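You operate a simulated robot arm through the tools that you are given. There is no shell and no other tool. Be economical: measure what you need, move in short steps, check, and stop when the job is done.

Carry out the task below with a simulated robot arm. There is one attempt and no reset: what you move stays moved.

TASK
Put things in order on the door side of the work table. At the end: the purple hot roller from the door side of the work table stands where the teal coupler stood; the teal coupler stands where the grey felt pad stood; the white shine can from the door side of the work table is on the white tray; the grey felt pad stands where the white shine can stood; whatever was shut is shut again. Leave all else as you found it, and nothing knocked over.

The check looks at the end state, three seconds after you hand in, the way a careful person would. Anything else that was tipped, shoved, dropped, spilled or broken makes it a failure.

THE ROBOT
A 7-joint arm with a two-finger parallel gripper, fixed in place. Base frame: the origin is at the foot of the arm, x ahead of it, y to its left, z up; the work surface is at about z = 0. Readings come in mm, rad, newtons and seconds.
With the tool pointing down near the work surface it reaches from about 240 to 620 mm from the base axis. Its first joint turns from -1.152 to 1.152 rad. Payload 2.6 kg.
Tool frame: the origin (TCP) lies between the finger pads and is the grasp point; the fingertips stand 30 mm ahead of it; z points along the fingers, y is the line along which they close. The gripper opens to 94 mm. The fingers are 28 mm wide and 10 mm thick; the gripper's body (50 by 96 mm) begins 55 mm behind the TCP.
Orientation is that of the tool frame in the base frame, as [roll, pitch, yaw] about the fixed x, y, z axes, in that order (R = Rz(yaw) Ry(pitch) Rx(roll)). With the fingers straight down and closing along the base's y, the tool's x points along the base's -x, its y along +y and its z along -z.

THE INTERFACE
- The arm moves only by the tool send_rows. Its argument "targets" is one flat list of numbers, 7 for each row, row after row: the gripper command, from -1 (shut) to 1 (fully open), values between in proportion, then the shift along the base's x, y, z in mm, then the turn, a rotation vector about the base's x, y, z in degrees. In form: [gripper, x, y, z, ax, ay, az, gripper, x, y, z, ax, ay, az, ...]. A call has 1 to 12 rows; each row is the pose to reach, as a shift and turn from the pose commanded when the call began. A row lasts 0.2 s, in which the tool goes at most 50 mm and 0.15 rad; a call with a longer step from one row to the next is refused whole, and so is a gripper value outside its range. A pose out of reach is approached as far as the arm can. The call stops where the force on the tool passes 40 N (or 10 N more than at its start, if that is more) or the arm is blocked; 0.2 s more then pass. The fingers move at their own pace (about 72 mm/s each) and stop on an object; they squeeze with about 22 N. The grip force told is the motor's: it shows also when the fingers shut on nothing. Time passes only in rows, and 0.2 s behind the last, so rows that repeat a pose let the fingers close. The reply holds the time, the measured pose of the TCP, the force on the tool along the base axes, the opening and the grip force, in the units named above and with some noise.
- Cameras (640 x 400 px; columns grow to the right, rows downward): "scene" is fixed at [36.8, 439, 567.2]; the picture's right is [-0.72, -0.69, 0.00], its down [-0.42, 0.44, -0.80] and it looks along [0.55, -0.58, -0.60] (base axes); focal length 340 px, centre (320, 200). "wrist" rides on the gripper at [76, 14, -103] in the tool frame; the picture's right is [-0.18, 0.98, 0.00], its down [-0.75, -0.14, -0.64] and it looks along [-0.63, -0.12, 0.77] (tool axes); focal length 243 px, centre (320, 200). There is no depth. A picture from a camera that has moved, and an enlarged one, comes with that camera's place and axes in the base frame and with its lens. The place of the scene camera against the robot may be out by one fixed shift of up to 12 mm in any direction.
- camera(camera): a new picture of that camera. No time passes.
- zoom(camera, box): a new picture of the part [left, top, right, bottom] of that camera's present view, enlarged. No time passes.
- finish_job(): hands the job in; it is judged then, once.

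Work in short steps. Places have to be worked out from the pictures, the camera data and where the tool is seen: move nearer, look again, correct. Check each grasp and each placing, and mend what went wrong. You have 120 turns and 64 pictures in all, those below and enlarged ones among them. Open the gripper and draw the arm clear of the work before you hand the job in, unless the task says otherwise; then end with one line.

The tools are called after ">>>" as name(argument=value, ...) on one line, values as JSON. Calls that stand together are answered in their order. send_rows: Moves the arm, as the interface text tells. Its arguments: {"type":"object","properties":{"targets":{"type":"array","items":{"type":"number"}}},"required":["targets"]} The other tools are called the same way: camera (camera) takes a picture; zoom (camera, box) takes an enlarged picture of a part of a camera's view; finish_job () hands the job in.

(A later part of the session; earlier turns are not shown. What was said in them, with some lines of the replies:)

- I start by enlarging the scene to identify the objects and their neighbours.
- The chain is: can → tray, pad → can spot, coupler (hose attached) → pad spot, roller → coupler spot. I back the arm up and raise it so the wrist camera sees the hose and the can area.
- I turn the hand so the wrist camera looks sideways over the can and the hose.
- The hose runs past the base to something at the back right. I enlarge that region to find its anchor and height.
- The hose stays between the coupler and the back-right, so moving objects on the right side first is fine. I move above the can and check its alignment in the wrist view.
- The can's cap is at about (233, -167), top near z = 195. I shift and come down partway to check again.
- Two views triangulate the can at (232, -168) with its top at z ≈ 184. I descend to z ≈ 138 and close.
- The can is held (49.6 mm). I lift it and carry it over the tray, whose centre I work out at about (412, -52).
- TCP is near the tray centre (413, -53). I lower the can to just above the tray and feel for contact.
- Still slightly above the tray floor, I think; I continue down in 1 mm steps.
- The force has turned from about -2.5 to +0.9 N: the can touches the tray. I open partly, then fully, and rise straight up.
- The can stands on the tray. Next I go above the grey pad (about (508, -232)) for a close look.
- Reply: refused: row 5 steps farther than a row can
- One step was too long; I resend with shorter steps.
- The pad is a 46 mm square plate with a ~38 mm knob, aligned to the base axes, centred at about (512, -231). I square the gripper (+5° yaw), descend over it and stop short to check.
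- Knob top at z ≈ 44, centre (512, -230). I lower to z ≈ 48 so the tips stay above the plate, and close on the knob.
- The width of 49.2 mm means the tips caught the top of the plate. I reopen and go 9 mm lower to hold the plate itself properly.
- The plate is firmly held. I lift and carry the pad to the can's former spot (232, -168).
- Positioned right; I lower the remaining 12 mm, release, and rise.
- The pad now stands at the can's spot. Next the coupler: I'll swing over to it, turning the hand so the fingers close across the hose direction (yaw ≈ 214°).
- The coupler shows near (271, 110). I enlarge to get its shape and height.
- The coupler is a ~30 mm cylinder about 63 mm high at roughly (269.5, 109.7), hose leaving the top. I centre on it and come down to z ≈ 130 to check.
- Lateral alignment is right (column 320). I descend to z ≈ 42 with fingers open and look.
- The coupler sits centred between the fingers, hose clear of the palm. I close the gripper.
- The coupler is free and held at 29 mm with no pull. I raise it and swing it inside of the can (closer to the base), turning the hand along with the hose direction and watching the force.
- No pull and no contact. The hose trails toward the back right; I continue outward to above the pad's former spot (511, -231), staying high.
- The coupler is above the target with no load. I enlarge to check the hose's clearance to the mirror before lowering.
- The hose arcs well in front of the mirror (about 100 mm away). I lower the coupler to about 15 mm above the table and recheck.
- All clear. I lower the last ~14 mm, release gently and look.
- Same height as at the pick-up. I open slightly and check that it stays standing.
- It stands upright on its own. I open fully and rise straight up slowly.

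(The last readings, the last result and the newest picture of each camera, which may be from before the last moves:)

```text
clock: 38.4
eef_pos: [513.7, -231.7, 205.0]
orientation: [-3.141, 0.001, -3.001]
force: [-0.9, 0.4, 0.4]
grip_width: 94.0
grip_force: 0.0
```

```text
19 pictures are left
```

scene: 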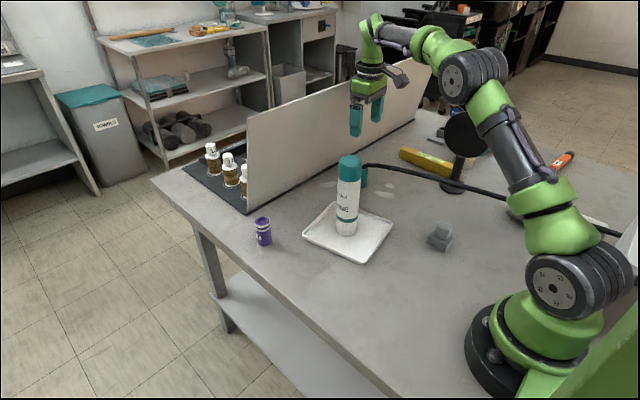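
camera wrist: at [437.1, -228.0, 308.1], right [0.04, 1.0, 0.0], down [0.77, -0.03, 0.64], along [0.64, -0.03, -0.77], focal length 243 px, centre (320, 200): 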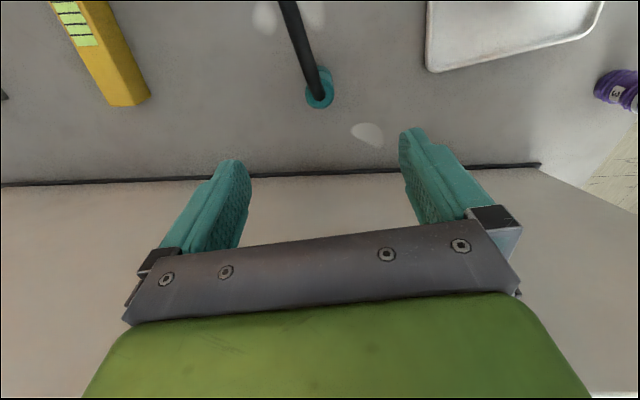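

Coupler stands at the pad's spot. Now I move to above the purple roller (about (522, 104)) at a safe height.

>>> send_rows(targets=[1, 0, 20, 25, 0, 0, -4, 1, 0, 60, 45, 0, 0, -8, 1, 2, 108, 45, 0, 0, -8, 1, 4, 156, 45, 0, 0, -8, 1, 6, 204, 45, 0, 0, -8, 1, 8, 252, 40, 0, 0, -8, 1, 9, 300, 20, 0, 0, -8, 1, 9, 335, 0, 0, 0, -8])

>>> camera(camera="wrist")

```text
refused: row 7 steps farther than a row can; nothing moved
```

```text
18 pictures are left
camera wrist: at [437.1, -228.0, 308.1], right [0.04, 1.0, 0.0], down [0.77, -0.03, 0.64], along [0.64, -0.03, -0.77], focal length 243 px, centre (320, 200)
```

wrist: 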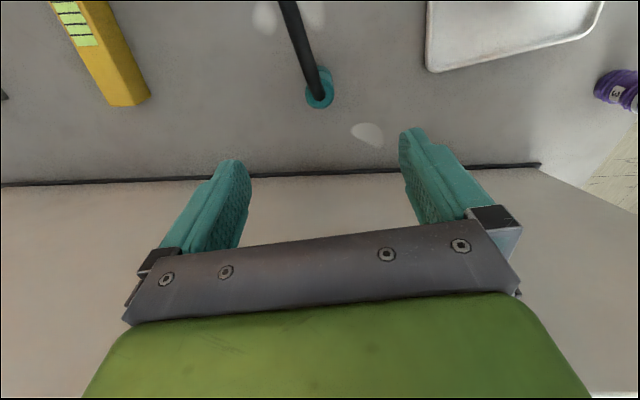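

A step was again too long; resending with smaller ones.

>>> send_rows(targets=[1, 0, 20, 25, 0, 0, -4, 1, 0, 60, 45, 0, 0, -8, 1, 2, 105, 45, 0, 0, -8, 1, 4, 150, 45, 0, 0, -8, 1, 6, 195, 45, 0, 0, -8, 1, 8, 240, 40, 0, 0, -8, 1, 9, 280, 25, 0, 0, -8, 1, 9, 315, 8, 0, 0, -8, 1, 9, 335, 0, 0, 0, -8])

```text
clock: 40.4
eef_pos: [523.0, 104.6, 207.9]
orientation: [-3.14, 0.001, -3.142]
force: [-0.4, 0.1, 0.2]
grip_width: 94.1
grip_force: 0.0
```

I check the roller below in the wrist view.

>>> zoom(camera="wrist", box=[240, 30, 400, 150])

```text
3.33 times, centred on (320, 90) of wrist
camera zoom: at [447.7, 118.8, 310.6], right [0.18, 0.98, 0.0], down [0.75, -0.14, 0.64], along [0.63, -0.12, -0.77], focal length 809 px, centre (320, 567)
```

zoom: 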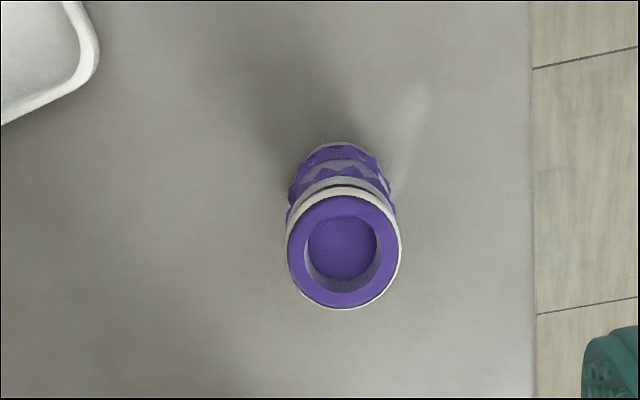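

The roller stands at about (531, 110.5), top z ≈ 63, diameter ~33. I centre and descend to z ≈ 45.

>>> send_rows(targets=[1, 8, 6, -30, 0, 0, 0, 1, 8, 6, -70, 0, 0, 0, 1, 8, 6, -110, 0, 0, 0, 1, 8, 6, -140, 0, 0, 0, 1, 8, 6, -163, 0, 0, 0])

>>> camera(camera="wrist")

```text
clock: 41.6
eef_pos: [529.1, 109.7, 44.9]
orientation: [3.141, -0.001, -3.14]
force: [0.1, -0.4, 0.0]
grip_width: 94.1
grip_force: 0.1
```

```text
16 pictures are left
camera wrist: at [455.7, 123.5, 147.4], right [0.18, 0.98, 0.0], down [0.75, -0.14, 0.64], along [0.63, -0.12, -0.77], focal length 243 px, centre (320, 200)
```

wrist: 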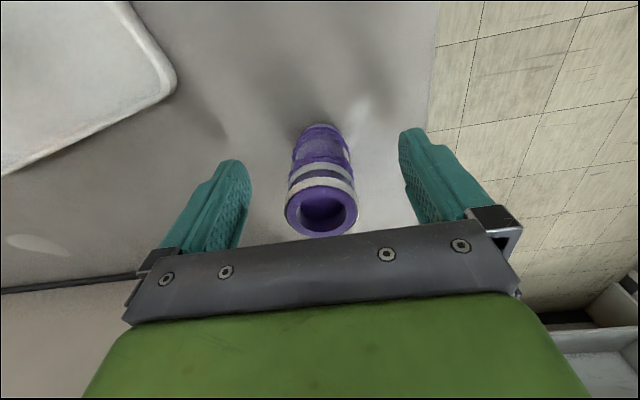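

Aligned with the TCP; I close and lift.

>>> send_rows(targets=[-1, 0, 0, 0, 0, 0, 0, -1, 0, 0, 0, 0, 0, 0, -1, 0, 0, 0, 0, 0, 0, -1, 0, 0, 0, 0, 0, 0])

>>> send_rows(targets=[-1, 0, 0, 10, 0, 0, 0, -1, 0, 0, 40, 0, 0, 0, -1, 0, 0, 75, 0, 0, 0])

>>> camera(camera="scene")

```text
clock: 42.6
eef_pos: [530.5, 109.1, 45.5]
orientation: [3.141, 0.002, 3.14]
force: [-0.1, -0.6, -0.6]
grip_width: 32.9
grip_force: 21.8
```

```text
clock: 43.4
eef_pos: [530.5, 109.9, 122.9]
orientation: [3.141, 0.001, -3.139]
force: [-0.3, 0.3, -0.6]
grip_width: 32.8
grip_force: 22.2
```

```text
15 pictures are left
```

scene: 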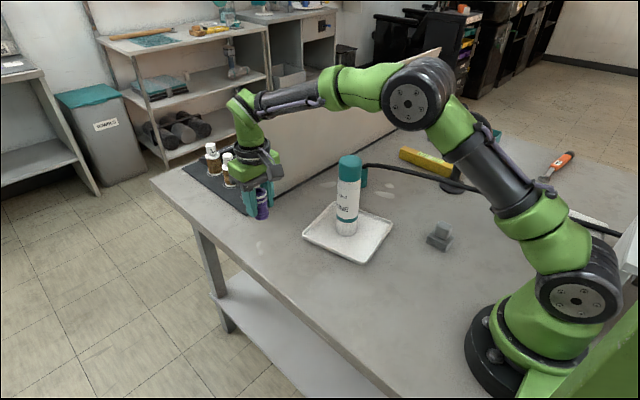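

Held securely. I carry it straight back to the coupler's former spot (272, 111) and lower to just above the table.

>>> send_rows(targets=[-1, -40, 0, 5, 0, 0, 0, -1, -85, 1, 5, 0, 0, 0, -1, -130, 1, 5, 0, 0, 0, -1, -175, 1, 5, 0, 0, 0, -1, -220, 1, 0, 0, 0, 0, -1, -258, 1, -20, 0, 0, 0, -1, -258, 1, -50, 0, 0, 0, -1, -258, 1, -66, 0, 0, 0, -1, -258, 1, -66, 0, 0, 0])

>>> camera(camera="scene")

```text
clock: 45.4
eef_pos: [271.4, 109.2, 53.5]
orientation: [3.142, 0.0, 3.141]
force: [-0.6, 0.3, 0.6]
grip_width: 32.7
grip_force: 22.0
```

```text
14 pictures are left
```

scene: 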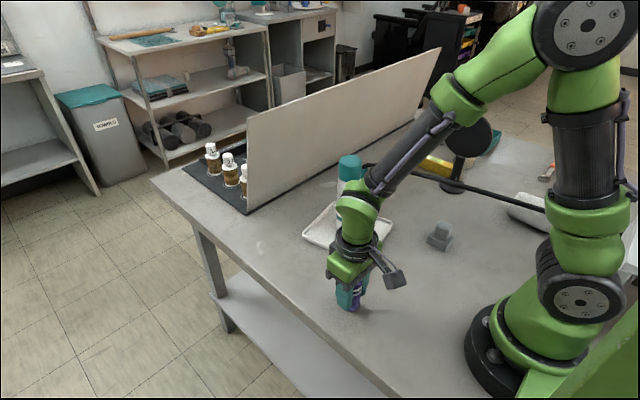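

Over the spot; I lower the last ~9 mm, release and rise.

>>> send_rows(targets=[-1, 0.5, 1, -5, 0, 0, 0, -1, 0.5, 1, -8, 0, 0, 0, -1, 0.5, 1, -9, 0, 0, 0, -0.1, 0.5, 1, -9, 0, 0, 0, 0.5, 0.5, 1, -9, 0, 0, 0, 0.8, 0.5, 1, -9, 0, 0, 0, 1, 0.5, 1, 10, 0, 0, 0, 1, 0.5, 1, 50, 0, 0, 0, 1, 0.5, 1, 95, 0, 0, 0, 1, 0.5, 1, 140, 0, 0, 0])

>>> camera(camera="wrist")

>>> zoom(camera="scene", box=[310, 250, 410, 330])

```text
clock: 47.6
eef_pos: [273.1, 108.8, 194.0]
orientation: [-3.141, 0.001, -3.141]
force: [0.2, -0.4, 0.7]
grip_width: 93.8
grip_force: 0.2
```

```text
13 pictures are left
camera wrist: at [196.9, 123.6, 297.0], right [0.18, 0.98, 0.0], down [0.75, -0.14, 0.64], along [0.63, -0.12, -0.77], focal length 243 px, centre (320, 200)
```

wrist: 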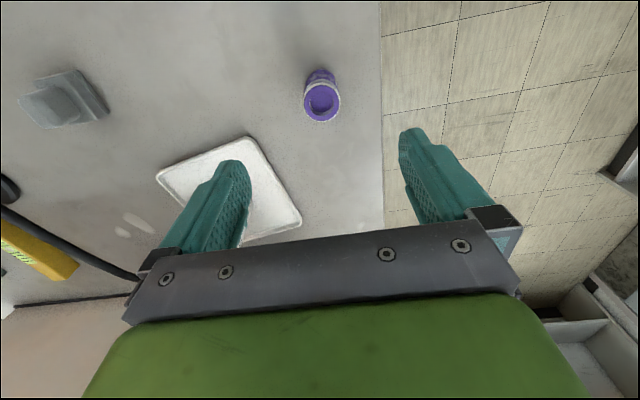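

```text
5.00 times, centred on (360, 290) of scene
camera zoom: at [36.8, 439.0, 567.2], right [-0.72, -0.69, 0.0], down [-0.42, 0.44, -0.8], along [0.55, -0.58, -0.6], focal length 1700 px, centre (120, -250)
```

zoom: 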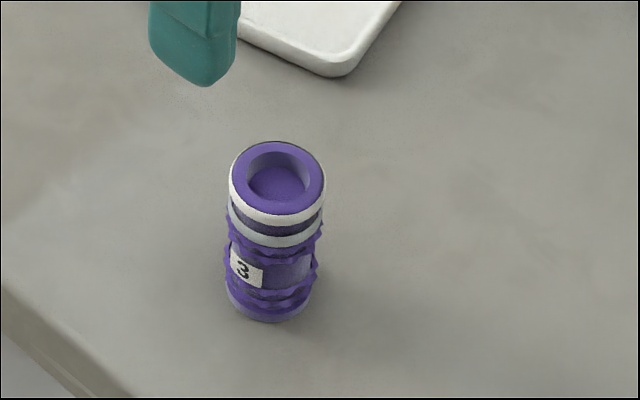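

The roller stands within 2–3 mm of where the coupler was. I withdraw the arm upwards and do a final check.

>>> send_rows(targets=[1, 0, -5, 40, 0, 0, 0, 1, 5, -15, 85, 0, 0, 0, 1, 20, -40, 120, 0, 0, 0, 1, 30, -70, 150, 0, 0, 0, 1, 30, -100, 170, 0, 0, 0, 1, 30, -110, 180, 0, 0, 0])

>>> camera(camera="scene")

>>> zoom(camera="scene", box=[320, 80, 620, 270])

>>> camera(camera="wrist")

```text
clock: 49.0
eef_pos: [299.0, 2.0, 372.6]
orientation: [-3.141, 0.0, 3.141]
force: [-1.7, -0.3, -0.1]
grip_width: 93.8
grip_force: 0.1
```

```text
11 pictures are left
```

scene: 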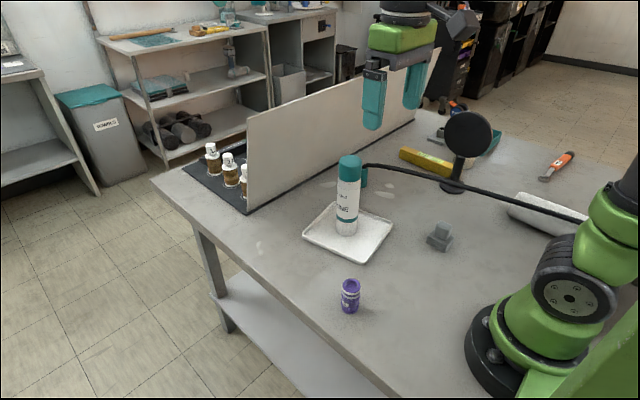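

```text
2.11 times, centred on (470, 175) of scene
camera zoom: at [36.8, 439.0, 567.2], right [-0.72, -0.69, 0.0], down [-0.42, 0.44, -0.8], along [0.55, -0.58, -0.6], focal length 716 px, centre (4, 253)
```

zoom: 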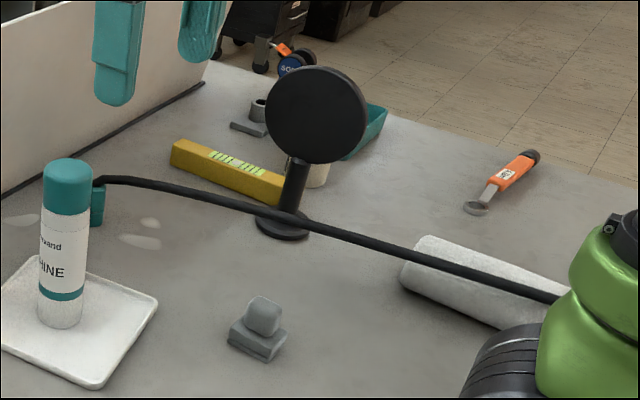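

```text
9 pictures are left
camera wrist: at [225.6, 16.4, 476.1], right [0.18, 0.98, 0.0], down [0.75, -0.14, 0.64], along [0.63, -0.12, -0.77], focal length 243 px, centre (320, 200)
```

wrist: 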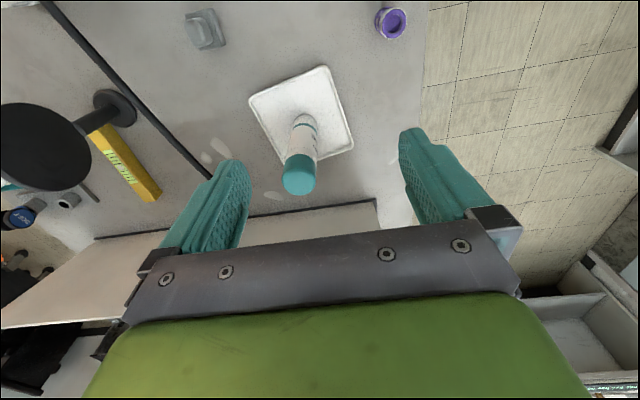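

All objects stand in place, the mirror, level and roll are unmoved, and the arm is clear with the gripper open; I hand in.

>>> finish_job()

```text
The job is handed in.
```

The four moves are finished: the can stands on the tray, the pad where the can was, the coupler where the pad was, and the roller where the coupler was. Nothing was tipped, and I opened nothing that needed shutting.
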